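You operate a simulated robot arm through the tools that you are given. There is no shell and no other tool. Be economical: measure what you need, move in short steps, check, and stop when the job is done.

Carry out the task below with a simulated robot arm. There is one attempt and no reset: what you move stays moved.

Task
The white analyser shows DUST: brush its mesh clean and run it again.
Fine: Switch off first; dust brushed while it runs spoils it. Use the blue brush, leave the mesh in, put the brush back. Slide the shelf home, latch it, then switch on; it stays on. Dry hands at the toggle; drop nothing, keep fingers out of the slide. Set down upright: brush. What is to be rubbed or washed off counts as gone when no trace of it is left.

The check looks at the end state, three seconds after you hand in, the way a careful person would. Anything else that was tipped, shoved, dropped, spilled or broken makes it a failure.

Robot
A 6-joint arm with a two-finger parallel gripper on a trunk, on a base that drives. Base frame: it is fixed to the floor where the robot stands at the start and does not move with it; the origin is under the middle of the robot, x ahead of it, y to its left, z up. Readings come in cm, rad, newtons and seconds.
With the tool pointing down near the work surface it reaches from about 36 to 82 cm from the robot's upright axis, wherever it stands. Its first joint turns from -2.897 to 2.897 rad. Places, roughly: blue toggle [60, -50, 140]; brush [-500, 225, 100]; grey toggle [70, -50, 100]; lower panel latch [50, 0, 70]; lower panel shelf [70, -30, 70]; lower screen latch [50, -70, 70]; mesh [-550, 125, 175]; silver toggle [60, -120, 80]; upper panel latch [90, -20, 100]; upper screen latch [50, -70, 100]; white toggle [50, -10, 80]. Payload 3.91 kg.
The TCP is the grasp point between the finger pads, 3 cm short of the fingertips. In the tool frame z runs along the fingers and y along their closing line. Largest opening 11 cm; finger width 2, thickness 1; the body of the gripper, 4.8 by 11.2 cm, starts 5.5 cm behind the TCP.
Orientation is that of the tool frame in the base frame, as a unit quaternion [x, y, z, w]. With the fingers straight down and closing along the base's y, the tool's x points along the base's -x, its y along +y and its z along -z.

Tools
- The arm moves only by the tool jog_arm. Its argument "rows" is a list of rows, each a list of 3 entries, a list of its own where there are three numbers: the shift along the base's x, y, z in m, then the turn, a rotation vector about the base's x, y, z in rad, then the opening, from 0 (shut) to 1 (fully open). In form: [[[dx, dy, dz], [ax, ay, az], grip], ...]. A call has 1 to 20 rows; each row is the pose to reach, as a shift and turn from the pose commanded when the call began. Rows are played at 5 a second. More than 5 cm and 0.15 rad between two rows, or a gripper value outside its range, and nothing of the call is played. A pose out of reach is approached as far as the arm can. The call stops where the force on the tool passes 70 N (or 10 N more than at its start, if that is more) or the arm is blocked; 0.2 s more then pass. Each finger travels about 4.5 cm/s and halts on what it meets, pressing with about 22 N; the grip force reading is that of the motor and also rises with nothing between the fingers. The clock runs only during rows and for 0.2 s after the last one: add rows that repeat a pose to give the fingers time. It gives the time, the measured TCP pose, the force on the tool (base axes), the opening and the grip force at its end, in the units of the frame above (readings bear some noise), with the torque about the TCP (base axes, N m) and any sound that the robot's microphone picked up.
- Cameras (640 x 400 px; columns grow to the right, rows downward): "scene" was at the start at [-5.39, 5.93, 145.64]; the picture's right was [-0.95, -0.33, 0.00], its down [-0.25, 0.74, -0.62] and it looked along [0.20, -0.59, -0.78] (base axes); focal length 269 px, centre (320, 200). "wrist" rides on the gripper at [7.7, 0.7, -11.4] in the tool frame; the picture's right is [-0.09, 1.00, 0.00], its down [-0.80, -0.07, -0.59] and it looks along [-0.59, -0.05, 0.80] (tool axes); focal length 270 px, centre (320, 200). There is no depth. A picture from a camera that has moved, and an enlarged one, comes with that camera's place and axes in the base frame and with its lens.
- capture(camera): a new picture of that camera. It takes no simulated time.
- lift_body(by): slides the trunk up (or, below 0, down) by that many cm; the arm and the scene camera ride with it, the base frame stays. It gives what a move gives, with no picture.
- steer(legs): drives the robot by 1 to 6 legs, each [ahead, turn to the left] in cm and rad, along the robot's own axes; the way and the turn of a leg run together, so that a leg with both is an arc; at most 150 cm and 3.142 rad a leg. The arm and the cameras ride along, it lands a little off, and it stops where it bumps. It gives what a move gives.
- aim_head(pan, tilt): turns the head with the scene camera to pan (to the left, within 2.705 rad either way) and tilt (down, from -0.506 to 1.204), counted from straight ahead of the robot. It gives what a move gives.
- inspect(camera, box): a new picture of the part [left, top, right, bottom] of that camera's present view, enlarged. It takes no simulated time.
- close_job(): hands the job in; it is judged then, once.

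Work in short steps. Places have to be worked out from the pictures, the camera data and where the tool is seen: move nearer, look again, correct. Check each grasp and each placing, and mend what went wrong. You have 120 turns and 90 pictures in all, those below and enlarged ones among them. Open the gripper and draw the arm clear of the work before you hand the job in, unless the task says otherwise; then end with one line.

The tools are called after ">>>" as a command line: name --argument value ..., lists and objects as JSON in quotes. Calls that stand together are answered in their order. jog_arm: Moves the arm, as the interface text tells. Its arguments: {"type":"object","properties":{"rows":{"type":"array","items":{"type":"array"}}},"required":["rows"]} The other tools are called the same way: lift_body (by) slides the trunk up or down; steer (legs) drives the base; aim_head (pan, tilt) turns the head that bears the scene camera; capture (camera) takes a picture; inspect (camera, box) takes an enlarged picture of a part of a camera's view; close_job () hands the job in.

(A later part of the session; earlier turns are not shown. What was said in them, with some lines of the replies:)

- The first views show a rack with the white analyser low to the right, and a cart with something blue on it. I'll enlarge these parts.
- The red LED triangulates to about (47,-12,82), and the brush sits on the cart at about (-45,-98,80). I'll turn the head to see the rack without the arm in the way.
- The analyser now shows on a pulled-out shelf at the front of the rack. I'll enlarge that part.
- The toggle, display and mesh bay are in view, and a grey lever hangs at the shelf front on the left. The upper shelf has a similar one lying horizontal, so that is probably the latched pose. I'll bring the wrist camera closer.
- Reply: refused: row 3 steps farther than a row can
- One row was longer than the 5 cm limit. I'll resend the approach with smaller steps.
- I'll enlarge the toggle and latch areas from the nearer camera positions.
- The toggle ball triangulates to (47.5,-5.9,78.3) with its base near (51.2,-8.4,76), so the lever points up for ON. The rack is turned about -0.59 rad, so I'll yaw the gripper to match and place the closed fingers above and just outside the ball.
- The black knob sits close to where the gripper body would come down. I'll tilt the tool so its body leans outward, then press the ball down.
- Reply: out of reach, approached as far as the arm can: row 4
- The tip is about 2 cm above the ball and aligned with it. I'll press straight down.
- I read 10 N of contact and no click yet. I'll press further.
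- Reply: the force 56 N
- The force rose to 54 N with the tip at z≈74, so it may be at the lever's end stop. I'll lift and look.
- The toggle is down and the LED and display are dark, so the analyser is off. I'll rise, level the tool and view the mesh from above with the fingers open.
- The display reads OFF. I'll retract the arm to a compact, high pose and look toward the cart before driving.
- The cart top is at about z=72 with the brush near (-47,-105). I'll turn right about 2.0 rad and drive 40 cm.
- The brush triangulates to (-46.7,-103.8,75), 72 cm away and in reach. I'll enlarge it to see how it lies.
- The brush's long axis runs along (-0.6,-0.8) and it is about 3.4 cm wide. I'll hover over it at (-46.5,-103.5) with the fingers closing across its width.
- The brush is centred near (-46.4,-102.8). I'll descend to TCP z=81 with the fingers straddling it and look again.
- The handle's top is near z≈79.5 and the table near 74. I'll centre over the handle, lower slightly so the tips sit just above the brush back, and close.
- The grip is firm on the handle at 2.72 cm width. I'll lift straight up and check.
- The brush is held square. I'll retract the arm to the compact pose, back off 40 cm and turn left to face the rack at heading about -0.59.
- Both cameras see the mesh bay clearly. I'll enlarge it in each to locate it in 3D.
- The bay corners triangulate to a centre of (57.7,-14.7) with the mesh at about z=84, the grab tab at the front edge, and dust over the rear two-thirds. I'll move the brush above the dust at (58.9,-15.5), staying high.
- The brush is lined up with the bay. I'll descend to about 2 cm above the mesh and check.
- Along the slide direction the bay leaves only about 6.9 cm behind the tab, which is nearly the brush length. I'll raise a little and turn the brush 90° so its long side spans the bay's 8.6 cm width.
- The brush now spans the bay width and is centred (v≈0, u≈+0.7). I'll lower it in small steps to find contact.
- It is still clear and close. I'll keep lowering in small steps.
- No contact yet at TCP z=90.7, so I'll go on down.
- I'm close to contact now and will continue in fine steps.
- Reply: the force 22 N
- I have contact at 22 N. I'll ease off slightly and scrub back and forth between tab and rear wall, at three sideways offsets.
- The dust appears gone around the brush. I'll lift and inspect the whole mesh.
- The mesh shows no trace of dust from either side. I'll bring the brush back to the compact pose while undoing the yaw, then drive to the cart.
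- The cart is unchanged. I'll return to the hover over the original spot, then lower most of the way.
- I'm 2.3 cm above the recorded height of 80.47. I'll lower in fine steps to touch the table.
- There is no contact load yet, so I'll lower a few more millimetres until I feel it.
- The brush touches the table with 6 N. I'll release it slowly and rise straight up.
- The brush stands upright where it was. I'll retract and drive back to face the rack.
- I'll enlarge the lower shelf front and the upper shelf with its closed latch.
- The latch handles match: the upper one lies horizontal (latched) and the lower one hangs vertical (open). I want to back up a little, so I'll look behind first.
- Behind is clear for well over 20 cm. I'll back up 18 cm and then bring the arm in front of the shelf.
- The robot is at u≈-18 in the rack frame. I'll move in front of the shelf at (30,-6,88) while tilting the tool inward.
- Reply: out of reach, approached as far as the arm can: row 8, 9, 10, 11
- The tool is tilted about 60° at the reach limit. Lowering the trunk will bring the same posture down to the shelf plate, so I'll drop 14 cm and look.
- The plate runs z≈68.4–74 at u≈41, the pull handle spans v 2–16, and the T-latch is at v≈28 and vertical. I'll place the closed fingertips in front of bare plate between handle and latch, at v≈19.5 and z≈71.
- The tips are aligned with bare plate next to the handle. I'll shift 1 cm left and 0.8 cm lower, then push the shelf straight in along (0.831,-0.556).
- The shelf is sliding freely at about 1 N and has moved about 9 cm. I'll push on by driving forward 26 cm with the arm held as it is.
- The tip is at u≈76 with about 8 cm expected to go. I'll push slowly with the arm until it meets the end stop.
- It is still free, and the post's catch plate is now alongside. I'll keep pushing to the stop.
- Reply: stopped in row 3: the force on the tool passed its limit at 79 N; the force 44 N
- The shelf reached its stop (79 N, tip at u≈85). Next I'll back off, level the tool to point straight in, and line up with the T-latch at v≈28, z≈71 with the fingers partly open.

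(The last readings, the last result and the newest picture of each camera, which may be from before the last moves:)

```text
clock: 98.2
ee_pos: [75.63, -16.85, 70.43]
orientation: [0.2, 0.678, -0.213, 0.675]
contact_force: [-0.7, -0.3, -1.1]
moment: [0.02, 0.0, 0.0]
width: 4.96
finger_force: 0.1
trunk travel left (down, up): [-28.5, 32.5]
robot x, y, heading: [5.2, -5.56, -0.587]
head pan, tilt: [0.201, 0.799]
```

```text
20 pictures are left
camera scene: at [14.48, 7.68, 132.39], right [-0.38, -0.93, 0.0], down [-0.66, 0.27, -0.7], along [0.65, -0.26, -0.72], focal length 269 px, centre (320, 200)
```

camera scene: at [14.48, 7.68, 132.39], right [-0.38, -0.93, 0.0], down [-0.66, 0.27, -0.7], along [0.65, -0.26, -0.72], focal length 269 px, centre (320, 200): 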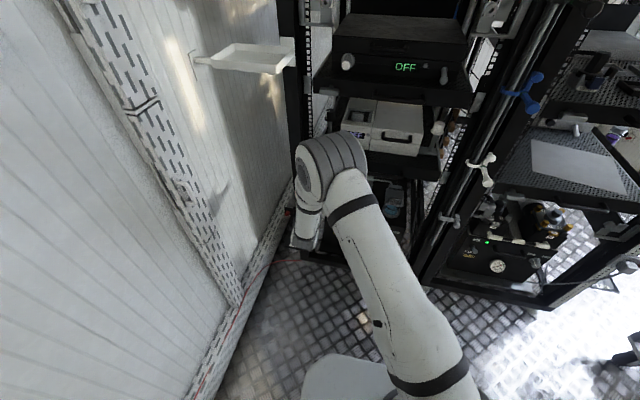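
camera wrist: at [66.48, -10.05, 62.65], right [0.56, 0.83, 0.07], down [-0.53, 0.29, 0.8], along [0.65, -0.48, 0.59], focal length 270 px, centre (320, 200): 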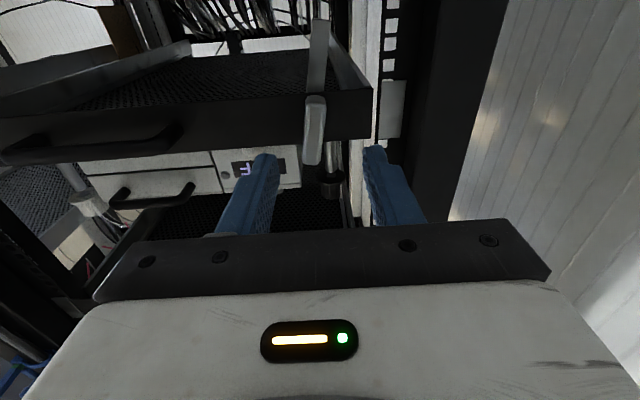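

The tool now points straight in, and the latch bar is centred at v≈27.7, z≈71.2, 6 cm tall. I'll align and advance 9 cm so the fingers straddle the bar short of the plate.

>>> jog_arm --rows '[[[-0.002, -0.003, 0.007], [0, 0, 0], 0.45], [[0.022, -0.019, 0.007], [0, 0, 0], 0.45], [[0.046, -0.035, 0.007], [0, 0, 0], 0.45], [[0.06, -0.0445, 0.007], [0, 0, 0], 0.45], [[0.072, -0.0525, 0.007], [0, 0, 0], 0.45], [[0.072, -0.0525, 0.007], [0, 0, 0], 0.45]]'

>>> capture --camera "wrist"

```text
clock: 99.7
ee_pos: [83.05, -22.12, 70.99]
orientation: [0.199, 0.679, -0.212, 0.674]
contact_force: [-0.4, 0.4, -0.5]
moment: [-0.03, 0.0, 0.01]
width: 4.97
finger_force: 0.0
trunk travel left (down, up): [-28.5, 32.5]
robot x, y, heading: [5.31, -5.96, -0.579]
head pan, tilt: [0.201, 0.799]
```

```text
19 pictures are left
camera wrist: at [73.72, -15.39, 63.28], right [0.56, 0.83, 0.07], down [-0.52, 0.29, 0.8], along [0.65, -0.48, 0.59], focal length 270 px, centre (320, 200)
```

wrist: 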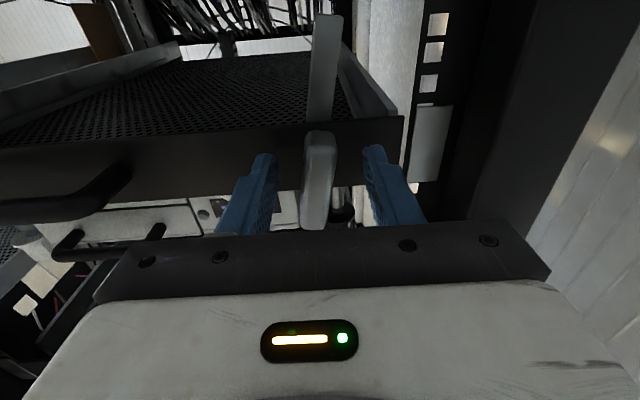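

The bar sits between the fingers. I'll close on it.

>>> jog_arm --rows '[[[0, 0, 0], [0, 0, 0], 0.3], [[0, 0, 0], [0, 0, 0], 0.15], [[0, 0, 0], [0, 0, 0], 0.0], [[0, 0, 0], [0, 0, 0], 0.0], [[0, 0, 0], [0, 0, 0], 0.0]]'

>>> capture --camera "wrist"

```text
clock: 100.8
ee_pos: [82.76, -22.21, 70.91]
orientation: [0.201, 0.678, -0.213, 0.674]
contact_force: [-8.0, -7.5, -0.6]
moment: [0.49, -0.68, -1.32]
width: 2.1
finger_force: 44.9
trunk travel left (down, up): [-28.5, 32.5]
robot x, y, heading: [5.07, -6.32, -0.591]
head pan, tilt: [0.201, 0.799]
```

```text
18 pictures are left
camera wrist: at [73.66, -15.46, 63.29], right [0.56, 0.83, 0.07], down [-0.52, 0.29, 0.8], along [0.64, -0.48, 0.59], focal length 270 px, centre (320, 200)
```

wrist: 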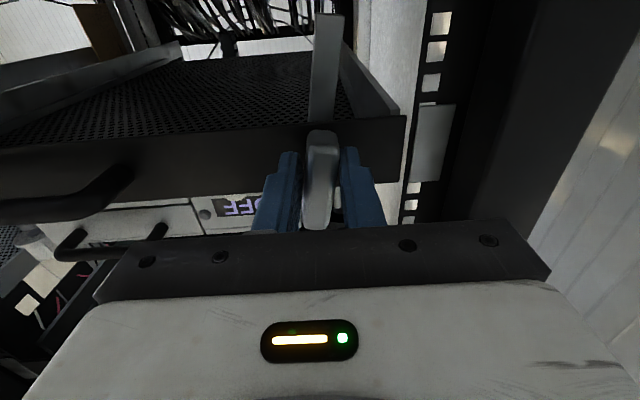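

Gripped. A long flat tongue shows behind the plate pointing down, and the catch is on the left post, so it must swing toward +v, a positive turn about the inward axis. I'll try 0.3 rad and feel the torque.

>>> jog_arm --rows '[[[-0.001, -0.001, 0.002], [0.083, -0.0556, 0], 0], [[-0.001, -0.001, 0.002], [0.166, -0.111, 0], 0], [[-0.001, -0.001, 0.002], [0.249, -0.167, 0], 0], [[-0.001, -0.001, 0.002], [0.249, -0.167, 0], 0]]'

>>> capture --camera "wrist"

```text
clock: 101.5
ee_pos: [83.06, -22.48, 71.19]
orientation: [0.268, 0.66, -0.165, 0.682]
contact_force: [-23.9, 1.9, 6.4]
moment: [0.03, -1.46, -0.3]
width: 1.67
finger_force: 44.7
out of reach, approached as far as the arm can: row 2, 3
trunk travel left (down, up): [-28.5, 32.5]
robot x, y, heading: [5.27, -5.76, -0.587]
head pan, tilt: [0.201, 0.799]
stopped in row 3: the force on the tool passed its limit at 82 N (the readings are from after the stop); the commanded pose is now the measured one
```

```text
17 pictures are left
camera wrist: at [74.76, -14.27, 63.86], right [0.57, 0.79, 0.23], down [-0.58, 0.18, 0.79], along [0.58, -0.59, 0.56], focal length 270 px, centre (320, 200)
```

wrist: 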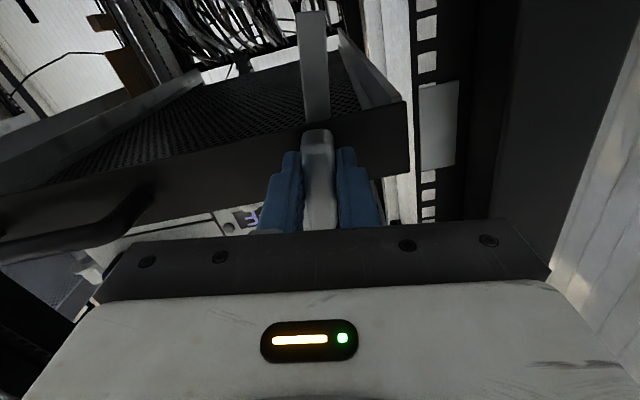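

The bar, tongue and gripper turned together by about 0.16 rad, so the direction is right, but the arm's roll reached its limit. I'll release, back off, and push the bar's upper end over with closed fingers instead.

>>> jog_arm --rows '[[[0, 0, 0], [0, 0, 0], 0.2], [[0, 0, 0], [0, 0, 0], 0.4], [[0, 0, 0], [0, 0, 0], 0.4], [[-0.0249, 0.0167, 0], [0, 0, 0], 0.4], [[-0.0582, 0.0389, 0], [-0.05, 0.03, 0], 0.4], [[-0.0748, 0.05, 0], [-0.1, 0.07, 0], 0.2], [[-0.0748, 0.05, 0], [-0.15, 0.1, 0], 0.0], [[-0.0748, 0.05, 0], [-0.15, 0.1, 0], 0.0]]'

>>> capture --camera "wrist"

```text
clock: 103.3
ee_pos: [75.82, -17.28, 70.84]
orientation: [0.205, 0.682, -0.225, 0.665]
contact_force: [0.6, 0.7, 0.3]
moment: [-0.02, -0.03, 0.0]
width: 0.01
finger_force: 22.2
out of reach, approached as far as the arm can: row 4
trunk travel left (down, up): [-28.5, 32.5]
robot x, y, heading: [4.42, -5.69, -0.586]
head pan, tilt: [0.201, 0.799]
```

```text
16 pictures are left
camera wrist: at [66.69, -10.32, 63.33], right [0.58, 0.81, 0.05], down [-0.5, 0.3, 0.81], along [0.64, -0.5, 0.58], focal length 270 px, centre (320, 200)
```

wrist: 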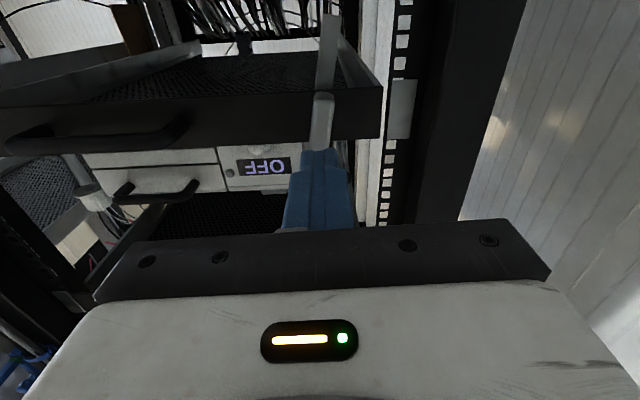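

The latch stays slightly turned. I'll place the closed fingers left of its upper end, at v≈30, z≈73.4, and advance to the bar's depth.

>>> jog_arm --rows '[[[0.0122, 0.0183, 0.0256], [0, 0, 0], 0], [[0.04, 0.0, 0.0256], [0, 0, 0], 0], [[0.065, -0.017, 0.0256], [0, 0, 0], 0], [[0.082, -0.0284, 0.0256], [0, 0, 0], 0], [[0.082, -0.0284, 0.0256], [0, 0, 0], 0]]'

>>> capture --camera "wrist"

```text
clock: 104.5
ee_pos: [84.22, -20.19, 73.44]
orientation: [0.205, 0.683, -0.225, 0.664]
contact_force: [0.3, 0.2, 0.4]
moment: [0.02, -0.04, 0.0]
width: 0.0
finger_force: 21.9
trunk travel left (down, up): [-28.5, 32.5]
robot x, y, heading: [5.43, -6.18, -0.589]
head pan, tilt: [0.201, 0.799]
```

```text
15 pictures are left
camera wrist: at [74.95, -13.18, 65.9], right [0.58, 0.81, 0.05], down [-0.5, 0.3, 0.81], along [0.64, -0.5, 0.58], focal length 270 px, centre (320, 200)
```

wrist: 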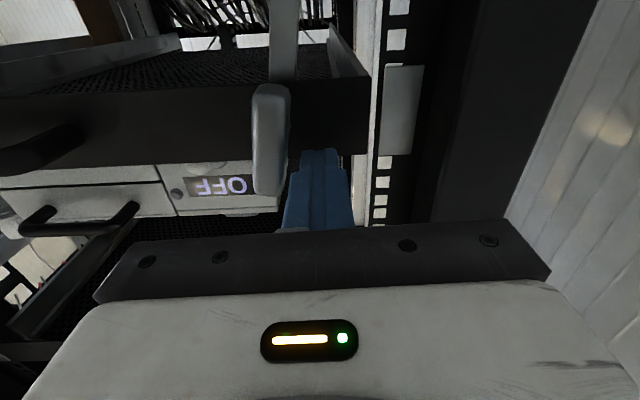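

The fingers sit beside the bar's upper end on the left. I'll sweep them right over the pivot in an arc to turn the bar.

>>> jog_arm --rows '[[[-0.0038, -0.0057, 0.0018], [0, 0, 0], 0], [[-0.0077, -0.0115, 0.0036], [0, 0, 0], 0], [[-0.0122, -0.0182, 0.0054], [0, 0, 0], 0], [[-0.0168, -0.0251, 0.0046], [0, 0, 0], 0], [[-0.021, -0.0314, 0.0014], [0, 0, 0], 0], [[-0.0246, -0.0367, -0.0039], [0, 0, 0], 0], [[-0.0256, -0.0382, -0.0074], [0, 0, 0], 0], [[-0.0256, -0.0382, -0.0074], [0, 0, 0], 0]]'

>>> capture --camera "wrist"

```text
clock: 106.3
ee_pos: [81.49, -23.97, 73.39]
orientation: [0.206, 0.677, -0.225, 0.669]
contact_force: [14.0, 6.0, 34.7]
moment: [-0.23, -0.68, 0.25]
width: 0.01
finger_force: 22.2
trunk travel left (down, up): [-28.5, 32.5]
robot x, y, heading: [4.88, -6.15, -0.583]
head pan, tilt: [0.201, 0.799]
```

```text
14 pictures are left
camera wrist: at [72.49, -16.91, 65.75], right [0.58, 0.81, 0.06], down [-0.51, 0.31, 0.8], along [0.64, -0.5, 0.59], focal length 270 px, centre (320, 200)
```

wrist: 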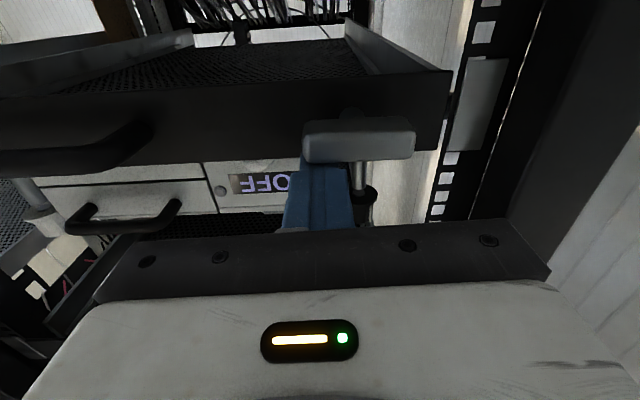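

The latch bar now lies horizontal like the upper one, and it loaded to 35 N at its stop. I'll unload, back out, and tilt slightly down to view the toggle and latch.

>>> jog_arm --rows '[[[0, 0, 0.01], [0, 0, 0], 0], [[-0.033, 0.022, 0.012], [0, 0, 0], 0], [[-0.066, 0.044, 0.02], [0.04, 0.06, 0], 0.2], [[-0.09, 0.045, 0.04], [0.1, 0.15, 0], 0.4], [[-0.085, 0.02, 0.06], [0.16, 0.24, 0], 0.4], [[-0.08, 0.0065, 0.066], [0.195, 0.291, 0], 0.4], [[-0.08, 0.0065, 0.066], [0.195, 0.291, 0], 0.4]]'

>>> capture --camera "wrist"

>>> inspect --camera "scene" --box '[270, 60, 480, 200]'

```text
clock: 108.0
ee_pos: [73.5, -23.34, 79.36]
orientation: [0.235, 0.79, -0.186, 0.535]
contact_force: [0.3, 0.3, -0.5]
moment: [0.02, -0.02, -0.02]
width: 4.4
finger_force: 0.1
trunk travel left (down, up): [-28.5, 32.5]
robot x, y, heading: [5.0, -6.21, -0.587]
head pan, tilt: [0.201, 0.799]
```

```text
13 pictures are left
camera wrist: at [62.78, -15.32, 76.19], right [0.6, 0.8, 0.04], down [-0.24, 0.13, 0.96], along [0.77, -0.58, 0.27], focal length 270 px, centre (320, 200)
```

wrist: 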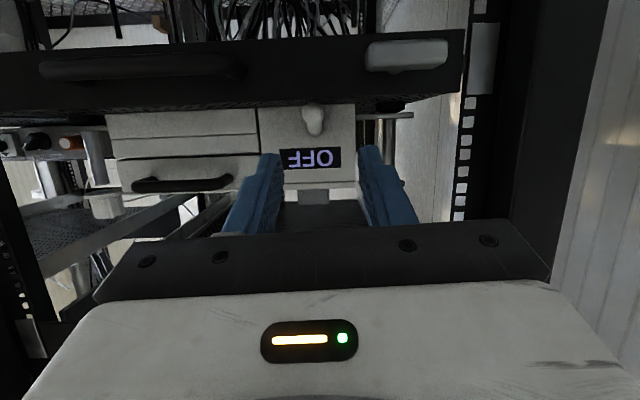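

```text
2.86 times, centred on (375, 130) of scene
camera zoom: at [14.46, 7.67, 132.4], right [-0.38, -0.93, 0.0], down [-0.66, 0.27, -0.7], along [0.65, -0.26, -0.72], focal length 769 px, centre (163, 400)
```

zoom: 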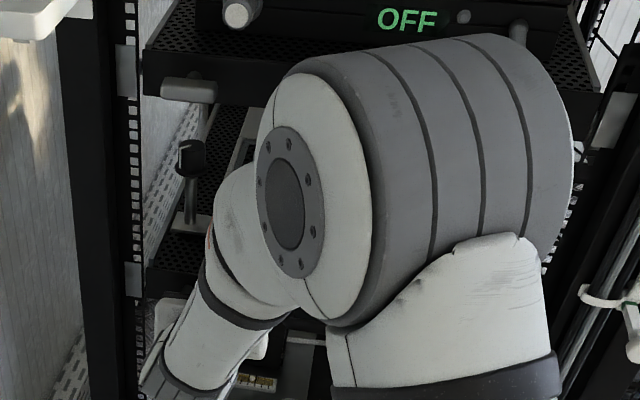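

The latch reads horizontal and the toggle shows above the plate. I'll enlarge the toggle to place the grip.

>>> inspect --camera "wrist" --box '[250, 30, 480, 190]'

```text
2.50 times, centred on (365, 110) of wrist
camera zoom: at [62.78, -15.32, 76.19], right [0.6, 0.8, 0.04], down [-0.24, 0.13, 0.96], along [0.77, -0.58, 0.27], focal length 676 px, centre (208, 425)
```

zoom: 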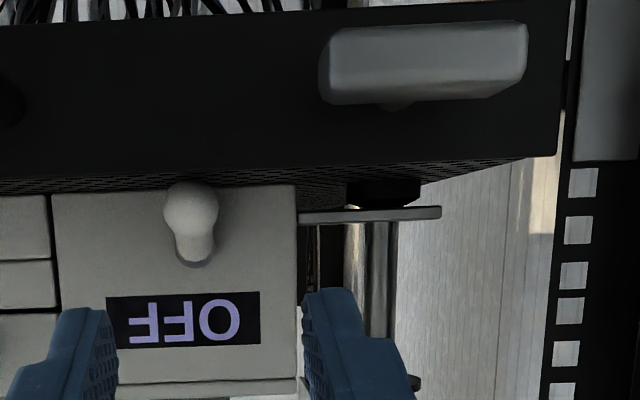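

The toggle lever runs from its base at (u 91, z 77) to the ball at (u 86.7, v 20.4, z 75.3), so it points down. I'll straddle the ball from above the plate lip with the fingers open 4.4 cm.

>>> jog_arm --rows '[[[0.0273, -0.0311, 0.0], [0, 0, 0], 0.4], [[0.0453, -0.0431, -0.0087], [0, 0, 0], 0.4], [[0.0633, -0.0552, -0.0173], [0, 0, 0], 0.4], [[0.0813, -0.0672, -0.026], [0, 0, 0], 0.4], [[0.0992, -0.0792, -0.0346], [0, 0, 0], 0.4], [[0.0992, -0.0792, -0.0346], [0, 0, 0], 0.4]]'

>>> capture --camera "wrist"

```text
clock: 109.3
ee_pos: [83.47, -31.26, 76.14]
orientation: [0.234, 0.789, -0.185, 0.537]
contact_force: [-0.1, 1.2, 7.7]
moment: [0.09, -0.26, 0.13]
width: 4.4
finger_force: 0.2
trunk travel left (down, up): [-28.5, 32.5]
robot x, y, heading: [5.13, -5.78, -0.589]
head pan, tilt: [0.201, 0.799]
```

```text
10 pictures are left
camera wrist: at [72.8, -23.21, 72.92], right [0.6, 0.8, 0.04], down [-0.24, 0.13, 0.96], along [0.77, -0.58, 0.27], focal length 270 px, centre (320, 200)
```

wrist: 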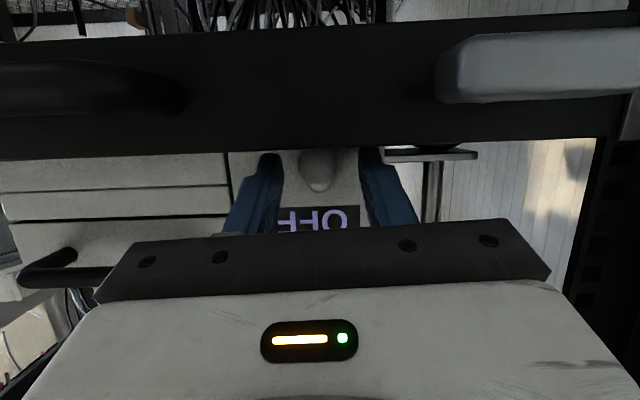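

A light 7.7 N upward contact suggests the fingers rest on the plate lip. I'll raise 4 mm and close on the ball.

>>> jog_arm --rows '[[[0, 0, 0.004], [0, 0, 0], 0.4], [[0, 0, 0.004], [0, 0, 0], 0.2], [[0, 0, 0.004], [0, 0, 0], 0.0], [[0, 0, 0.004], [0, 0, 0], 0.0], [[0, 0, 0.004], [0, 0, 0], 0.0]]'

```text
clock: 110.5
ee_pos: [83.45, -31.35, 76.2]
orientation: [0.235, 0.79, -0.186, 0.535]
contact_force: [-7.1, -2.0, -5.5]
moment: [0.07, 0.19, -0.06]
width: 2.1
finger_force: 44.9
trunk travel left (down, up): [-28.5, 32.5]
robot x, y, heading: [5.48, -5.99, -0.588]
head pan, tilt: [0.201, 0.799]
```

I'm gripping the ball at 2.1 cm. I'll lift it through its arc.

>>> jog_arm --rows '[[[-0.0017, 0.0011, 0.008], [0, 0, 0], 0], [[-0.0029, 0.0019, 0.016], [0, 0, 0], 0], [[-0.0029, 0.0019, 0.024], [0, 0, 0], 0], [[-0.0012, 0.0008, 0.032], [0, 0, 0], 0], [[0.0008, -0.0006, 0.04], [0, 0, 0], 0], [[0.0008, -0.0006, 0.043], [0, 0, 0], 0]]'

>>> capture --camera "wrist"

```text
clock: 112.0
ee_pos: [83.58, -31.41, 80.7]
orientation: [0.235, 0.789, -0.187, 0.536]
contact_force: [-0.2, 0.4, 0.0]
moment: [0.01, 0.02, 0.02]
width: 0.03
finger_force: 37.7
trunk travel left (down, up): [-28.5, 32.5]
robot x, y, heading: [5.26, -5.77, -0.589]
head pan, tilt: [0.201, 0.799]
```

```text
9 pictures are left
camera wrist: at [72.83, -23.25, 77.53], right [0.6, 0.8, 0.04], down [-0.24, 0.13, 0.96], along [0.77, -0.58, 0.27], focal length 270 px, centre (320, 200)
```

wrist: 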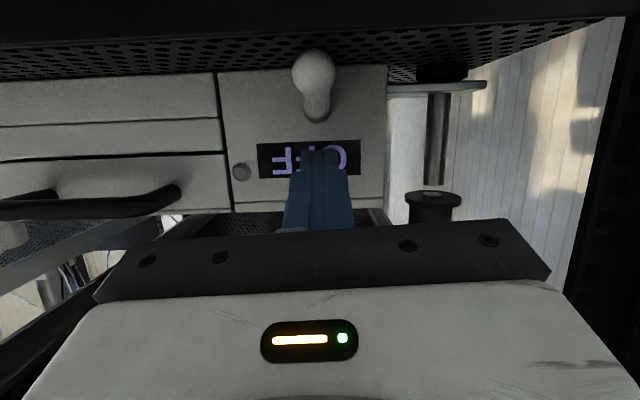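

The fingers slipped off because they only held the ball's upper half; the analyser is still OFF. I'll re-approach more steeply, fingers about 37° from vertical, so the pads meet the ball at its equator near the tips.

>>> jog_arm --rows '[[[-0.015, 0.01, 0.015], [0.04, 0.06, 0], 0.0], [[-0.0332, 0.0222, 0.02], [0.1, 0.15, 0], 0.2], [[-0.0332, 0.0222, 0.02], [0.17, 0.255, 0], 0.36], [[-0.0332, 0.0222, 0.02], [0.24, 0.36, 0], 0.36], [[-0.0332, 0.0222, 0.02], [0.31, 0.464, 0], 0.36], [[-0.0332, 0.0222, 0.02], [0.31, 0.464, 0], 0.36]]'

>>> capture --camera "wrist"

```text
clock: 113.3
ee_pos: [80.18, -29.23, 82.7]
orientation: [0.265, 0.91, -0.111, 0.298]
contact_force: [-0.6, 0.0, -0.5]
moment: [-0.03, 0.02, 0.0]
width: 3.96
finger_force: 0.2
trunk travel left (down, up): [-28.5, 32.5]
robot x, y, heading: [5.23, -6.2, -0.584]
head pan, tilt: [0.201, 0.799]
```

```text
8 pictures are left
camera wrist: at [69.81, -21.27, 87.08], right [0.61, 0.8, 0.01], down [0.22, -0.18, 0.96], along [0.76, -0.58, -0.28], focal length 270 px, centre (320, 200)
```

wrist: 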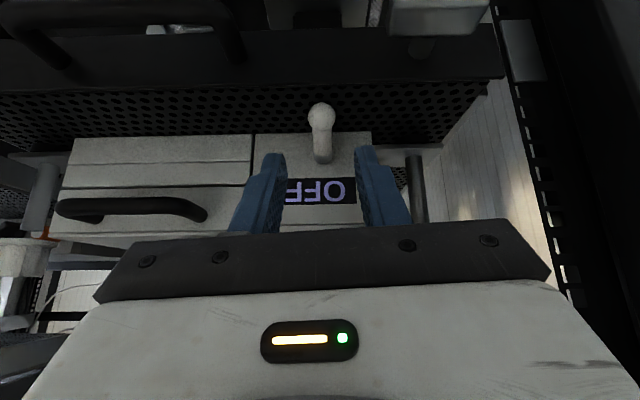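

The ball refines to (u 87.5, v 20.2, z 75.1) and is centred between the fingers. I'll descend around it and close.

>>> jog_arm --rows '[[[0.0147, -0.0104, -0.028], [0, 0, 0], 0.36], [[0.025, -0.0177, -0.047], [0, 0, 0], 0.36], [[0.0293, -0.0208, -0.056], [0, 0, 0], 0.36], [[0.0293, -0.0208, -0.056], [0, 0, 0], 0.2], [[0.0293, -0.0208, -0.056], [0, 0, 0], 0.0], [[0.0293, -0.0208, -0.056], [0, 0, 0], 0.0], [[0.0293, -0.0208, -0.056], [0, 0, 0], 0.0]]'

>>> capture --camera "wrist"

```text
clock: 115.0
ee_pos: [83.19, -31.03, 77.14]
orientation: [0.265, 0.91, -0.111, 0.299]
contact_force: [1.1, 2.4, 5.0]
moment: [-0.03, -0.25, 0.06]
width: 2.09
finger_force: 45.1
trunk travel left (down, up): [-28.5, 32.5]
robot x, y, heading: [4.99, -5.87, -0.587]
head pan, tilt: [0.201, 0.799]
```

```text
7 pictures are left
camera wrist: at [72.72, -23.27, 81.5], right [0.61, 0.8, 0.01], down [0.22, -0.18, 0.96], along [0.76, -0.58, -0.28], focal length 270 px, centre (320, 200)
```

wrist: 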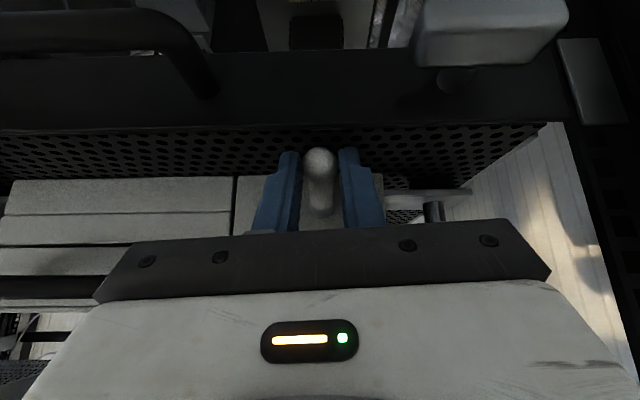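

The pads hold the ball at its equator. I'll lift slowly along the lever's arc.

>>> jog_arm --rows '[[[-0.0012, 0.0008, 0.005], [0, 0, 0], 0], [[-0.0021, 0.0014, 0.01], [0, 0, 0], 0], [[-0.0027, 0.0018, 0.015], [0, 0, 0], 0], [[-0.0029, 0.0019, 0.02], [0, 0, 0], 0], [[-0.0027, 0.0018, 0.025], [0, 0, 0], 0], [[-0.002, 0.0013, 0.03], [0, 0, 0], 0], [[-0.001, 0.0007, 0.035], [0, 0, 0], 0], [[0.0, 0.0, 0.039], [0, 0, 0], 0]]'

>>> capture --camera "wrist"

```text
clock: 116.8
ee_pos: [83.0, -31.26, 80.86]
orientation: [0.265, 0.91, -0.111, 0.3]
contact_force: [0.5, -0.3, 0.2]
moment: [0.0, 0.01, -0.01]
width: 0.0
finger_force: 38.1
trunk travel left (down, up): [-28.5, 32.5]
robot x, y, heading: [5.33, -5.97, -0.588]
head pan, tilt: [0.201, 0.799]
```

```text
6 pictures are left
camera wrist: at [72.71, -23.33, 85.39], right [0.61, 0.79, 0.01], down [0.22, -0.18, 0.96], along [0.76, -0.58, -0.28], focal length 270 px, centre (320, 200)
```

wrist: 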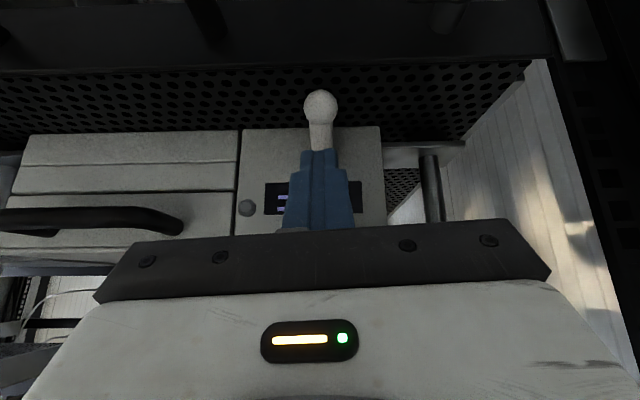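

The grip slipped again and the lever is still down. I'll regrip at the same place and lift only 0.8 cm to read what force the lever resists with.

>>> jog_arm --rows '[[[0, 0, 0], [0, 0, 0], 0.2], [[0, 0, 0], [0, 0, 0], 0.36], [[0.001, -0.0007, -0.02], [0, 0, 0], 0.36], [[0.002, -0.0013, -0.037], [0, 0, 0], 0.36], [[0.002, -0.0013, -0.038], [0, 0, 0], 0.2], [[0.002, -0.0013, -0.038], [0, 0, 0], 0.0], [[0.002, -0.0013, -0.038], [0, 0, 0], 0.0], [[0.002, -0.0013, -0.038], [0, 0, 0], 0.0], [[0.0015, -0.001, -0.034], [0, 0, 0], 0.0], [[0.001, -0.0007, -0.03], [0, 0, 0], 0.0]]'

```text
clock: 119.0
ee_pos: [83.24, -31.33, 77.18]
orientation: [0.265, 0.912, -0.113, 0.293]
contact_force: [10.3, 2.8, -26.5]
moment: [0.85, 0.85, 0.08]
width: 2.1
finger_force: 44.5
trunk travel left (down, up): [-28.5, 32.5]
robot x, y, heading: [5.19, -6.31, -0.588]
head pan, tilt: [0.201, 0.799]
```

The grip holds with the lever resisting 27 N. I'll pull a little harder in small steps and read again.

>>> jog_arm --rows '[[[-0.0007, 0.0004, 0.003], [0, 0, 0], 0], [[-0.0007, 0.0004, 0.003], [0, 0, 0], 0]]'

```text
clock: 119.5
ee_pos: [83.23, -31.19, 77.58]
orientation: [0.265, 0.911, -0.113, 0.294]
contact_force: [-0.6, 9.1, -30.9]
moment: [0.96, 1.14, 0.06]
width: 2.08
finger_force: 45.1
trunk travel left (down, up): [-28.5, 32.5]
robot x, y, heading: [5.22, -5.74, -0.588]
head pan, tilt: [0.201, 0.799]
```

It moved up 0.4 cm at 31 N and is still gripped. I'll continue.

>>> jog_arm --rows '[[[-0.0006, 0.0004, 0.003], [0, 0, 0], 0], [[-0.0006, 0.0004, 0.003], [0, 0, 0], 0]]'

```text
clock: 120.2
ee_pos: [83.28, -31.19, 78.03]
orientation: [0.265, 0.911, -0.112, 0.295]
contact_force: [0.4, 9.8, -30.5]
moment: [0.99, 1.09, 0.1]
width: 2.09
finger_force: 44.7
trunk travel left (down, up): [-28.5, 32.5]
robot x, y, heading: [4.77, -6.16, -0.586]
head pan, tilt: [0.201, 0.799]
```

The width is constant and the ball is rising with the fingers. I'll continue slowly along the arc.

>>> jog_arm --rows '[[[-0.0005, 0.0003, 0.003], [0, 0, 0], 0], [[-0.0008, 0.0005, 0.006], [0, 0, 0], 0], [[-0.0008, 0.0005, 0.006], [0, 0, 0], 0]]'

```text
clock: 121.0
ee_pos: [83.19, -31.13, 78.67]
orientation: [0.265, 0.911, -0.113, 0.296]
contact_force: [4.3, 9.1, -29.5]
moment: [0.98, 1.0, 0.09]
width: 2.1
finger_force: 45.0
trunk travel left (down, up): [-28.5, 32.5]
robot x, y, heading: [5.23, -5.82, -0.589]
head pan, tilt: [0.201, 0.799]
```

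It is still held after 1.5 cm of rise. I'll keep going past horizontal.

>>> jog_arm --rows '[[[0, 0, 0.003], [0, 0, 0], 0], [[0, 0, 0.006], [0, 0, 0], 0], [[0.0003, -0.0002, 0.009], [0, 0, 0], 0], [[0.0003, -0.0002, 0.009], [0, 0, 0], 0]]'

```text
clock: 122.0
ee_pos: [82.99, -31.29, 80.14]
orientation: [0.265, 0.91, -0.111, 0.3]
contact_force: [-0.4, 0.1, -0.5]
moment: [-0.04, 0.0, 0.01]
width: 0.02
finger_force: 37.7
trunk travel left (down, up): [-28.5, 32.5]
robot x, y, heading: [5.12, -6.0, -0.587]
head pan, tilt: [0.201, 0.799]
```

The fingers came free. I'll look at whether the lever flipped.

>>> capture --camera "wrist"

```text
5 pictures are left
camera wrist: at [72.68, -23.38, 84.54], right [0.61, 0.8, 0.01], down [0.22, -0.18, 0.96], along [0.76, -0.58, -0.28], focal length 270 px, centre (320, 200)
```

wrist: 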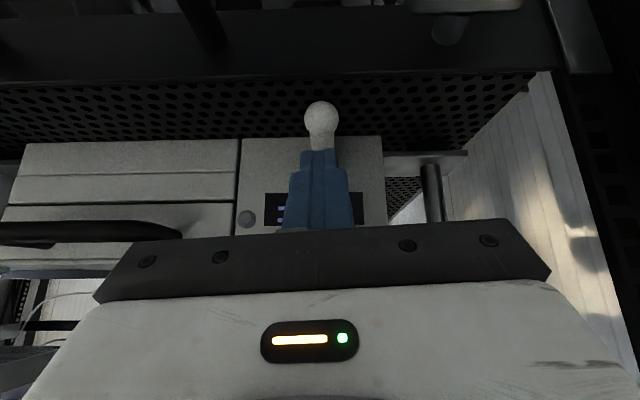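

The lever is still down: the pads slid along the ball at about 30 N, which is the friction limit. I'll grip the thin stem just behind the ball instead, so the ball hooks on the fingers when I pull outward and up.

>>> jog_arm --rows '[[[0, 0, 0], [0, 0, 0], 0.2], [[0, 0, 0], [0, 0, 0], 0.36], [[0.0164, -0.011, 0], [0, 0, 0], 0.36], [[0.0164, -0.011, -0.015], [0, 0, 0], 0.36], [[0.0164, -0.011, -0.029], [0, 0, 0], 0.36], [[0.0164, -0.011, -0.029], [0, 0, 0], 0.2], [[0.0164, -0.011, -0.029], [0, 0, 0], 0.0], [[0.0164, -0.011, -0.029], [0, 0, 0], 0.0], [[0.0164, -0.011, -0.029], [0, 0, 0], 0.0]]'

```text
clock: 124.0
ee_pos: [84.73, -32.16, 77.02]
orientation: [0.265, 0.91, -0.112, 0.299]
contact_force: [5.3, 7.4, 0.4]
moment: [0.12, -0.09, 0.03]
width: 1.94
finger_force: 44.8
trunk travel left (down, up): [-28.5, 32.5]
robot x, y, heading: [4.88, -5.78, -0.59]
head pan, tilt: [0.201, 0.799]
```

Width 1.94 means I'm holding the rear shoulder of the ball. I'll open, move 0.6 cm further in and close on the stem.

>>> jog_arm --rows '[[[0, 0, 0], [0, 0, 0], 0.3], [[0, 0, 0], [0, 0, 0], 0.3], [[0.005, -0.0033, 0.001], [0, 0, 0], 0.3], [[0.005, -0.0033, 0.001], [0, 0, 0], 0.1], [[0.005, -0.0033, 0.001], [0, 0, 0], 0.0], [[0.005, -0.0033, 0.001], [0, 0, 0], 0.0]]'

```text
clock: 125.3
ee_pos: [85.1, -32.52, 77.21]
orientation: [0.266, 0.91, -0.112, 0.298]
contact_force: [0.0, 2.3, -1.8]
moment: [0.36, -0.22, -0.83]
width: 1.62
finger_force: 45.0
trunk travel left (down, up): [-28.5, 32.5]
robot x, y, heading: [5.06, -6.09, -0.589]
head pan, tilt: [0.201, 0.799]
```

Width 1.62 matches the stem's thickness, so the ball is hooked in front of the fingers. I'll pull out and up in small steps.

>>> jog_arm --rows '[[[-0.0033, 0.0022, 0.004], [0, 0, 0], 0], [[-0.0058, 0.0039, 0.008], [0, 0, 0], 0], [[-0.0058, 0.0039, 0.008], [0, 0, 0], 0]]'

```text
clock: 126.2
ee_pos: [84.82, -32.43, 77.26]
orientation: [0.265, 0.912, -0.111, 0.293]
contact_force: [21.5, -11.0, -31.2]
moment: [0.67, 0.17, -0.85]
width: 1.61
finger_force: 45.1
trunk travel left (down, up): [-28.5, 32.5]
robot x, y, heading: [5.27, -5.92, -0.583]
head pan, tilt: [0.201, 0.799]
```

It holds with 24 N out and 31 N up. I'll increase further.

>>> jog_arm --rows '[[[-0.0025, 0.0017, 0.003], [0, 0, 0], 0], [[-0.005, 0.0033, 0.006], [0, 0, 0], 0], [[-0.005, 0.0033, 0.006], [0, 0, 0], 0]]'

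```text
clock: 127.0
ee_pos: [84.41, -32.03, 78.06]
orientation: [0.265, 0.911, -0.112, 0.295]
contact_force: [22.8, -12.7, -29.6]
moment: [0.56, 0.17, -0.9]
width: 1.62
finger_force: 44.8
trunk travel left (down, up): [-28.5, 32.5]
robot x, y, heading: [5.15, -5.91, -0.588]
head pan, tilt: [0.201, 0.799]
```

The motion ran along the finger axis, so I need to see whether the lever moved or the fingers slid. I'll take one look.

>>> inspect --camera "wrist" --box '[240, 80, 400, 230]'

```text
2.67 times, centred on (320, 155) of wrist
camera zoom: at [74.04, -24.18, 82.6], right [0.61, 0.79, 0.01], down [0.23, -0.18, 0.96], along [0.76, -0.58, -0.29], focal length 721 px, centre (320, 320)
```

zoom: 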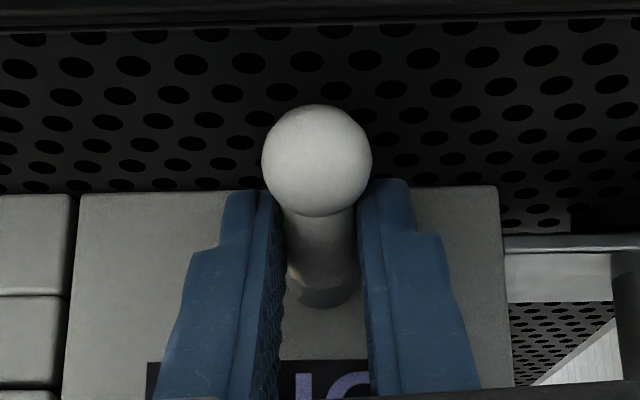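

The fingers slid up the stem while the lever stayed down; with this lean the hook pushes the ball downward. I'll withdraw up and to the right, close, and spin the gripper 90° about its axis so I can press the ball sideways with a rigid finger side and lift by friction.

>>> jog_arm --rows '[[[0, 0, 0], [0, 0, 0], 0.2], [[0, 0, 0], [0, 0, 0], 0.36], [[0, 0, 0.03], [0, 0, 0], 0.36], [[0, 0, 0.055], [0, 0, 0], 0.2], [[-0.0277, -0.0055, 0.055], [0, 0, 0], 0], [[-0.0471, -0.0165, 0.055], [0, 0, 0], 0], [[-0.0471, -0.0165, 0.055], [-0.072, 0.048, 0.114], 0], [[-0.0471, -0.0165, 0.055], [-0.144, 0.096, 0.227], 0], [[-0.0471, -0.0165, 0.055], [-0.216, 0.144, 0.341], 0], [[-0.0471, -0.0165, 0.055], [-0.287, 0.192, 0.455], 0], [[-0.0471, -0.0165, 0.055], [-0.359, 0.24, 0.569], 0], [[-0.0471, -0.0165, 0.055], [-0.431, 0.288, 0.682], 0], [[-0.0471, -0.0165, 0.055], [-0.503, 0.336, 0.796], 0], [[-0.0471, -0.0165, 0.055], [-0.575, 0.384, 0.91], 0], [[-0.0471, -0.0165, 0.055], [-0.647, 0.432, 1.023], 0], [[-0.0471, -0.0165, 0.055], [-0.719, 0.48, 1.137], 0], [[-0.0471, -0.0165, 0.055], [-0.79, 0.528, 1.25], 0], [[-0.0471, -0.0165, 0.055], [-0.79, 0.528, 1.25], 0]]'

```text
clock: 130.8
ee_pos: [79.36, -33.54, 83.98]
orientation: [-0.458, 0.824, -0.298, 0.151]
contact_force: [-0.3, -0.8, 0.1]
moment: [0.0, 0.02, -0.02]
width: 0.01
finger_force: 21.8
trunk travel left (down, up): [-28.5, 32.5]
robot x, y, heading: [5.26, -5.99, -0.585]
head pan, tilt: [0.201, 0.799]
```

The spin worked: tool x points right and the fingers are closed. I'll add a 0.22 rad roll (top leaning right) and descend to the right of the ball at floor height.

>>> jog_arm --rows '[[[0, 0, 0], [0.061, -0.041, 0], 0], [[0, 0, -0.01], [0.122, -0.082, 0], 0], [[0.005, -0.004, -0.03], [0.183, -0.122, 0], 0], [[0.01, -0.009, -0.05], [0.183, -0.122, 0], 0], [[0.0144, -0.0127, -0.064], [0.183, -0.122, 0], 0], [[0.0144, -0.0127, -0.067], [0.183, -0.122, 0], 0]]'

>>> capture --camera "wrist"

```text
clock: 132.2
ee_pos: [80.85, -34.83, 77.31]
orientation: [-0.422, 0.837, -0.248, 0.243]
contact_force: [-1.4, 0.6, -1.1]
moment: [-0.01, 0.02, 0.01]
width: 0.03
finger_force: 22.1
trunk travel left (down, up): [-28.5, 32.5]
robot x, y, heading: [5.12, -6.11, -0.586]
head pan, tilt: [0.201, 0.799]
```

```text
3 pictures are left
camera wrist: at [69.36, -38.45, 84.1], right [-0.54, 0.59, -0.6], down [0.1, 0.75, 0.65], along [0.84, 0.29, -0.46], focal length 270 px, centre (320, 200)
```

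wrist: 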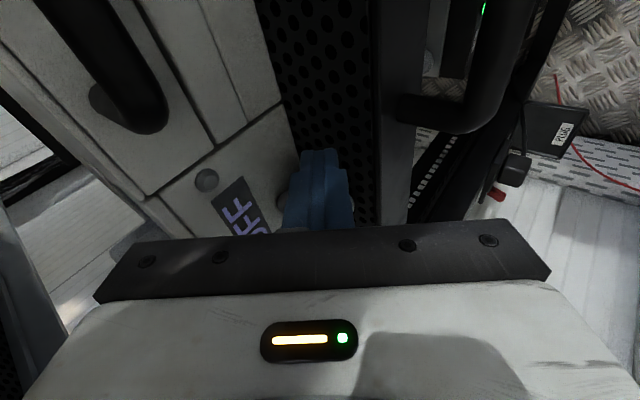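

The ball lies directly behind the fingers in the press direction. I'll press sideways toward +v and read the contact.

>>> jog_arm --rows '[[[0.0045, 0.0066, 0], [0, 0, 0], 0], [[0.0078, 0.0116, 0], [0, 0, 0], 0], [[0.01, 0.015, 0], [0, 0, 0], 0], [[0.0117, 0.0175, 0], [0, 0, 0], 0], [[0.0117, 0.0175, 0], [0, 0, 0], 0]]'

```text
clock: 133.3
ee_pos: [81.87, -33.31, 77.44]
orientation: [-0.421, 0.838, -0.249, 0.243]
contact_force: [-13.8, -19.9, 2.7]
moment: [-0.45, 0.32, -0.34]
width: 0.0
finger_force: 21.9
trunk travel left (down, up): [-28.5, 32.5]
robot x, y, heading: [5.12, -5.86, -0.595]
head pan, tilt: [0.201, 0.799]
```

I have contact at 24 N sideways. I'll increase the press and begin lifting.

>>> jog_arm --rows '[[[0.0014, 0.0021, 0.0], [0, 0, 0], 0], [[0.0018, 0.0027, 0.002], [0, 0, 0], 0], [[0.0018, 0.0027, 0.005], [0, 0, 0], 0], [[0.0016, 0.0029, 0.008], [0, 0, 0], 0]]'

```text
clock: 134.3
ee_pos: [81.72, -33.28, 78.02]
orientation: [-0.421, 0.839, -0.246, 0.24]
contact_force: [-35.5, -25.1, -9.8]
moment: [-0.57, 1.12, -0.15]
width: 0.0
finger_force: 21.5
trunk travel left (down, up): [-28.5, 32.5]
robot x, y, heading: [5.28, -6.01, -0.584]
head pan, tilt: [0.201, 0.799]
```

The TCP rose 0.6 cm with moderate load. I'll keep lifting while holding the press.

>>> jog_arm --rows '[[[0.0003, 0.0004, 0.003], [0, 0, 0], 0], [[0.0005, 0.0008, 0.006], [0, 0, 0], 0], [[0.0008, 0.0012, 0.009], [0, 0, 0], 0]]'

```text
clock: 135.2
ee_pos: [81.94, -33.3, 79.0]
orientation: [-0.419, 0.839, -0.248, 0.242]
contact_force: [-38.2, -34.8, -5.6]
moment: [-0.83, 1.09, -0.3]
width: 0.0
finger_force: 21.9
trunk travel left (down, up): [-28.5, 32.5]
robot x, y, heading: [4.99, -5.52, -0.585]
head pan, tilt: [0.201, 0.799]
```

Sideways contact is still 50 N after a 1.6 cm rise, so the lever is likely coming along. I'll continue.

>>> jog_arm --rows '[[[0.0, 0.0, 0.004], [0, 0, 0], 0], [[0.0, 0.0, 0.008], [0, 0, 0], 0], [[0.0, 0.0, 0.012], [0, 0, 0], 0]]'

```text
clock: 135.9
ee_pos: [82.06, -33.48, 80.27]
orientation: [-0.419, 0.839, -0.248, 0.243]
contact_force: [-21.5, -43.9, -10.0]
moment: [-1.05, 0.99, -0.73]
width: 0.0
finger_force: 22.1
trunk travel left (down, up): [-28.5, 32.5]
robot x, y, heading: [5.27, -5.73, -0.581]
head pan, tilt: [0.201, 0.799]
```

At a 2.8 cm rise the contact still holds, so the lever must be up near horizontal or beyond. I'll continue upward.

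>>> jog_arm --rows '[[[0.0, 0.0, 0.004], [0, 0, 0], 0], [[0.0, 0.0, 0.008], [0, 0, 0], 0], [[0.0, 0.0, 0.012], [0, 0, 0], 0], [[0.0, 0.0, 0.016], [0, 0, 0], 0]]'

```text
clock: 136.9
ee_pos: [81.97, -33.5, 80.68]
orientation: [-0.42, 0.842, -0.242, 0.236]
contact_force: [-14.4, -43.2, -45.3]
moment: [-1.44, 1.21, -0.65]
width: 0.01
finger_force: 22.2
trunk travel left (down, up): [-28.5, 32.5]
robot x, y, heading: [4.63, -5.82, -0.583]
head pan, tilt: [0.201, 0.799]
```

The upward load jumped to 45 N, which suggests the lever has reached its upper stop. I'll withdraw sideways and out, then look.

>>> jog_arm --rows '[[[-0.003, -0.0045, -0.008], [0, 0, 0], 0], [[-0.014, -0.021, -0.008], [0, 0, 0], 0], [[-0.045, -0.015, 0.0], [0, 0, 0], 0], [[-0.085, 0.008, 0.02], [0, 0, 0], 0], [[-0.115, 0.028, 0.04], [0, 0, 0], 0], [[-0.115, 0.028, 0.04], [0, 0, 0], 0]]'

>>> capture --camera "wrist"

```text
refused: row 4 steps farther than a row can; nothing moved
```

```text
2 pictures are left
camera wrist: at [70.66, -37.09, 87.6], right [-0.54, 0.6, -0.59], down [0.11, 0.75, 0.66], along [0.83, 0.29, -0.47], focal length 270 px, centre (320, 200)
```

wrist: 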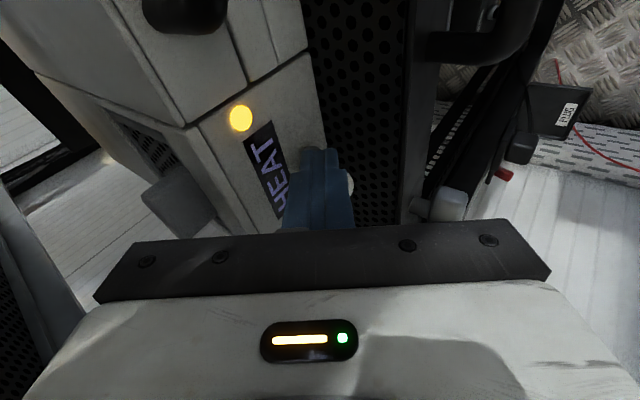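

The display now reads HEAT with a yellow lamp, so the analyser is on. I'll withdraw sideways first so the lever isn't dragged down, then out in legal steps.

>>> jog_arm --rows '[[[-0.006, -0.009, 0.0], [0, 0, 0], 0], [[-0.014, -0.021, 0.0], [0, 0, 0], 0], [[-0.03, -0.02, 0.005], [0, 0, 0], 0], [[-0.055, -0.005, 0.01], [0, 0, 0], 0], [[-0.085, 0.012, 0.02], [0, 0, 0], 0], [[-0.115, 0.03, 0.035], [0, 0, 0], 0.3], [[-0.145, 0.05, 0.045], [0, 0, 0], 0.7], [[-0.175, 0.068, 0.05], [0, 0, 0], 1], [[-0.175, 0.068, 0.05], [0, 0, 0], 1]]'

```text
clock: 138.9
ee_pos: [64.65, -25.82, 86.9]
orientation: [-0.422, 0.838, -0.249, 0.242]
contact_force: [0.5, -1.6, -0.3]
moment: [0.01, 0.0, -0.03]
width: 8.44
finger_force: 0.0
trunk travel left (down, up): [-28.5, 32.5]
robot x, y, heading: [5.34, -5.74, -0.586]
head pan, tilt: [0.201, 0.799]
```

The arm is free of the analyser. I'll back up 20 cm, then swing the arm right and up to clear the scene camera's view.

>>> steer --legs '[[-20, 0]]'

>>> jog_arm --rows '[[[-0.02, -0.03, 0.02], [0, 0, 0], 1], [[-0.04, -0.06, 0.04], [0, 0, 0], 1], [[-0.06, -0.09, 0.06], [0, 0, 0], 1], [[-0.08, -0.12, 0.08], [0, 0, 0], 1], [[-0.1, -0.15, 0.1], [0, 0, 0], 1], [[-0.12, -0.18, 0.12], [0, 0, 0], 1]]'

>>> aim_head --pan 0.15 --tilt 0.55

>>> capture --camera "scene"

```text
clock: 140.6
ee_pos: [47.82, -14.43, 86.76]
orientation: [-0.424, 0.836, -0.248, 0.243]
contact_force: [0.5, -0.3, 0.7]
moment: [0.0, 0.01, 0.0]
width: 11.01
finger_force: 0.2
trunk travel left (down, up): [-28.5, 32.5]
robot x, y, heading: [-12.09, 5.31, -0.589]
head pan, tilt: [0.201, 0.799]
```

```text
clock: 142.0
ee_pos: [35.91, -32.58, 98.84]
orientation: [-0.424, 0.837, -0.248, 0.242]
contact_force: [0.6, 1.3, 0.2]
moment: [-0.02, -0.02, 0.03]
width: 10.98
finger_force: 0.0
trunk travel left (down, up): [-28.5, 32.5]
robot x, y, heading: [-11.56, 5.76, -0.585]
head pan, tilt: [0.201, 0.799]
```

```text
clock: 142.7
ee_pos: [35.97, -32.57, 98.79]
orientation: [-0.424, 0.836, -0.249, 0.243]
contact_force: [-0.1, 0.1, -0.6]
moment: [0.02, -0.01, 0.03]
width: 11.02
finger_force: 0.0
trunk travel left (down, up): [-28.5, 32.5]
robot x, y, heading: [-11.71, 5.37, -0.587]
head pan, tilt: [0.15, 0.55]
```

```text
1 pictures are left
camera scene: at [-1.87, 18.16, 134.53], right [-0.42, -0.91, 0.0], down [-0.47, 0.22, -0.85], along [0.77, -0.36, -0.52], focal length 269 px, centre (320, 200)
```

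scene: 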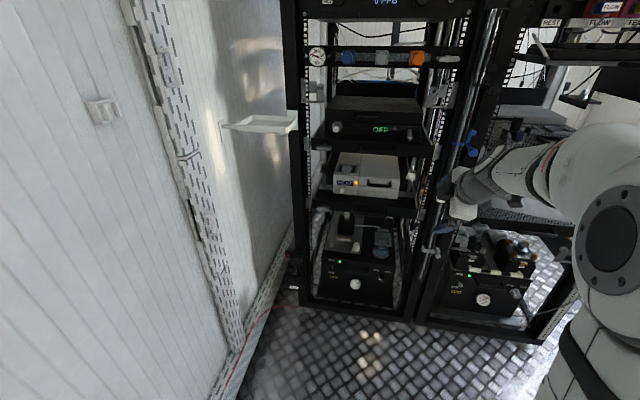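

The shelf is home and the lamp is lit. I'll draw the arm slightly back from the racks and let some time pass for the warm-up, then use the last enlarged picture.

>>> jog_arm --rows '[[[-0.02, 0.013, 0.02], [0, 0, 0], 1], [[-0.04, 0.027, 0.03], [0, 0, 0], 1], [[-0.04, 0.027, 0.03], [0, 0, 0], 1], [[-0.04, 0.027, 0.03], [0, 0, 0], 1], [[-0.04, 0.027, 0.03], [0, 0, 0], 1], [[-0.04, 0.027, 0.03], [0, 0, 0], 1], [[-0.04, 0.027, 0.03], [0, 0, 0], 1], [[-0.04, 0.027, 0.03], [0, 0, 0], 1], [[-0.04, 0.027, 0.03], [0, 0, 0], 1], [[-0.04, 0.027, 0.03], [0, 0, 0], 1], [[-0.04, 0.027, 0.03], [0, 0, 0], 1], [[-0.04, 0.027, 0.03], [0, 0, 0], 1], [[-0.04, 0.027, 0.03], [0, 0, 0], 1], [[-0.04, 0.027, 0.03], [0, 0, 0], 1], [[-0.04, 0.027, 0.03], [0, 0, 0], 1], [[-0.04, 0.027, 0.03], [0, 0, 0], 1], [[-0.04, 0.027, 0.03], [0, 0, 0], 1], [[-0.04, 0.027, 0.03], [0, 0, 0], 1], [[-0.04, 0.027, 0.03], [0, 0, 0], 1], [[-0.04, 0.027, 0.03], [0, 0, 0], 1]]'

>>> jog_arm --rows '[[[0, 0, 0], [0, 0, 0], 1], [[0, 0, 0], [0, 0, 0], 1], [[0, 0, 0], [0, 0, 0], 1], [[0, 0, 0], [0, 0, 0], 1], [[0, 0, 0], [0, 0, 0], 1], [[0, 0, 0], [0, 0, 0], 1], [[0, 0, 0], [0, 0, 0], 1], [[0, 0, 0], [0, 0, 0], 1], [[0, 0, 0], [0, 0, 0], 1], [[0, 0, 0], [0, 0, 0], 1], [[0, 0, 0], [0, 0, 0], 1], [[0, 0, 0], [0, 0, 0], 1], [[0, 0, 0], [0, 0, 0], 1], [[0, 0, 0], [0, 0, 0], 1], [[0, 0, 0], [0, 0, 0], 1], [[0, 0, 0], [0, 0, 0], 1], [[0, 0, 0], [0, 0, 0], 1], [[0, 0, 0], [0, 0, 0], 1], [[0, 0, 0], [0, 0, 0], 1], [[0, 0, 0], [0, 0, 0], 1]]'

>>> inspect --camera "scene" --box '[295, 135, 445, 225]'

```text
clock: 146.9
ee_pos: [31.9, -29.82, 101.71]
orientation: [-0.423, 0.836, -0.249, 0.243]
contact_force: [0.2, 0.1, -0.4]
moment: [0.01, -0.01, -0.01]
width: 10.99
finger_force: 0.1
trunk travel left (down, up): [-28.5, 32.5]
robot x, y, heading: [-11.98, 5.35, -0.587]
head pan, tilt: [0.15, 0.55]
```

```text
clock: 151.1
ee_pos: [31.83, -29.84, 101.82]
orientation: [-0.424, 0.837, -0.249, 0.242]
contact_force: [-0.3, 1.4, -1.0]
moment: [-0.01, -0.01, 0.02]
width: 10.97
finger_force: 0.2
trunk travel left (down, up): [-28.5, 32.5]
robot x, y, heading: [-11.66, 5.45, -0.584]
head pan, tilt: [0.15, 0.55]
```

```text
4.27 times, centred on (370, 180) of scene
camera zoom: at [-1.87, 18.16, 134.53], right [-0.42, -0.91, 0.0], down [-0.47, 0.22, -0.85], along [0.77, -0.36, -0.52], focal length 1149 px, centre (107, 285)
```

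zoom: 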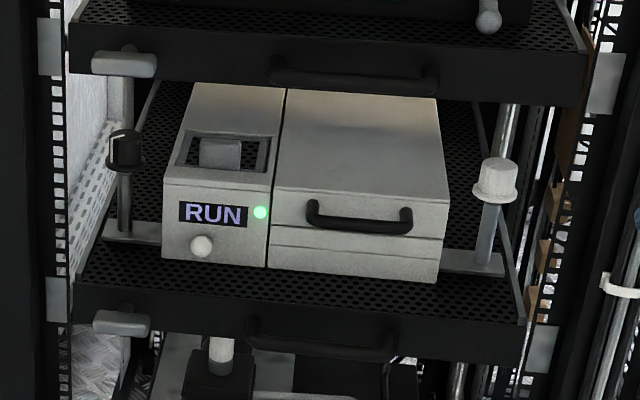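

The display reads RUN with a green lamp. The latch lies horizontal like the upper one, the shelf is home, the mesh is in place and clean, and the brush is back upright on the cart. The arm is clear and the gripper open, so I'll hand in.

>>> close_job

```text
The job is handed in.
```

The analyser's mesh is brushed clean and still in place; the shelf is home and latched, the display reads RUN with a green lamp, and the blue brush is back upright on the cart.
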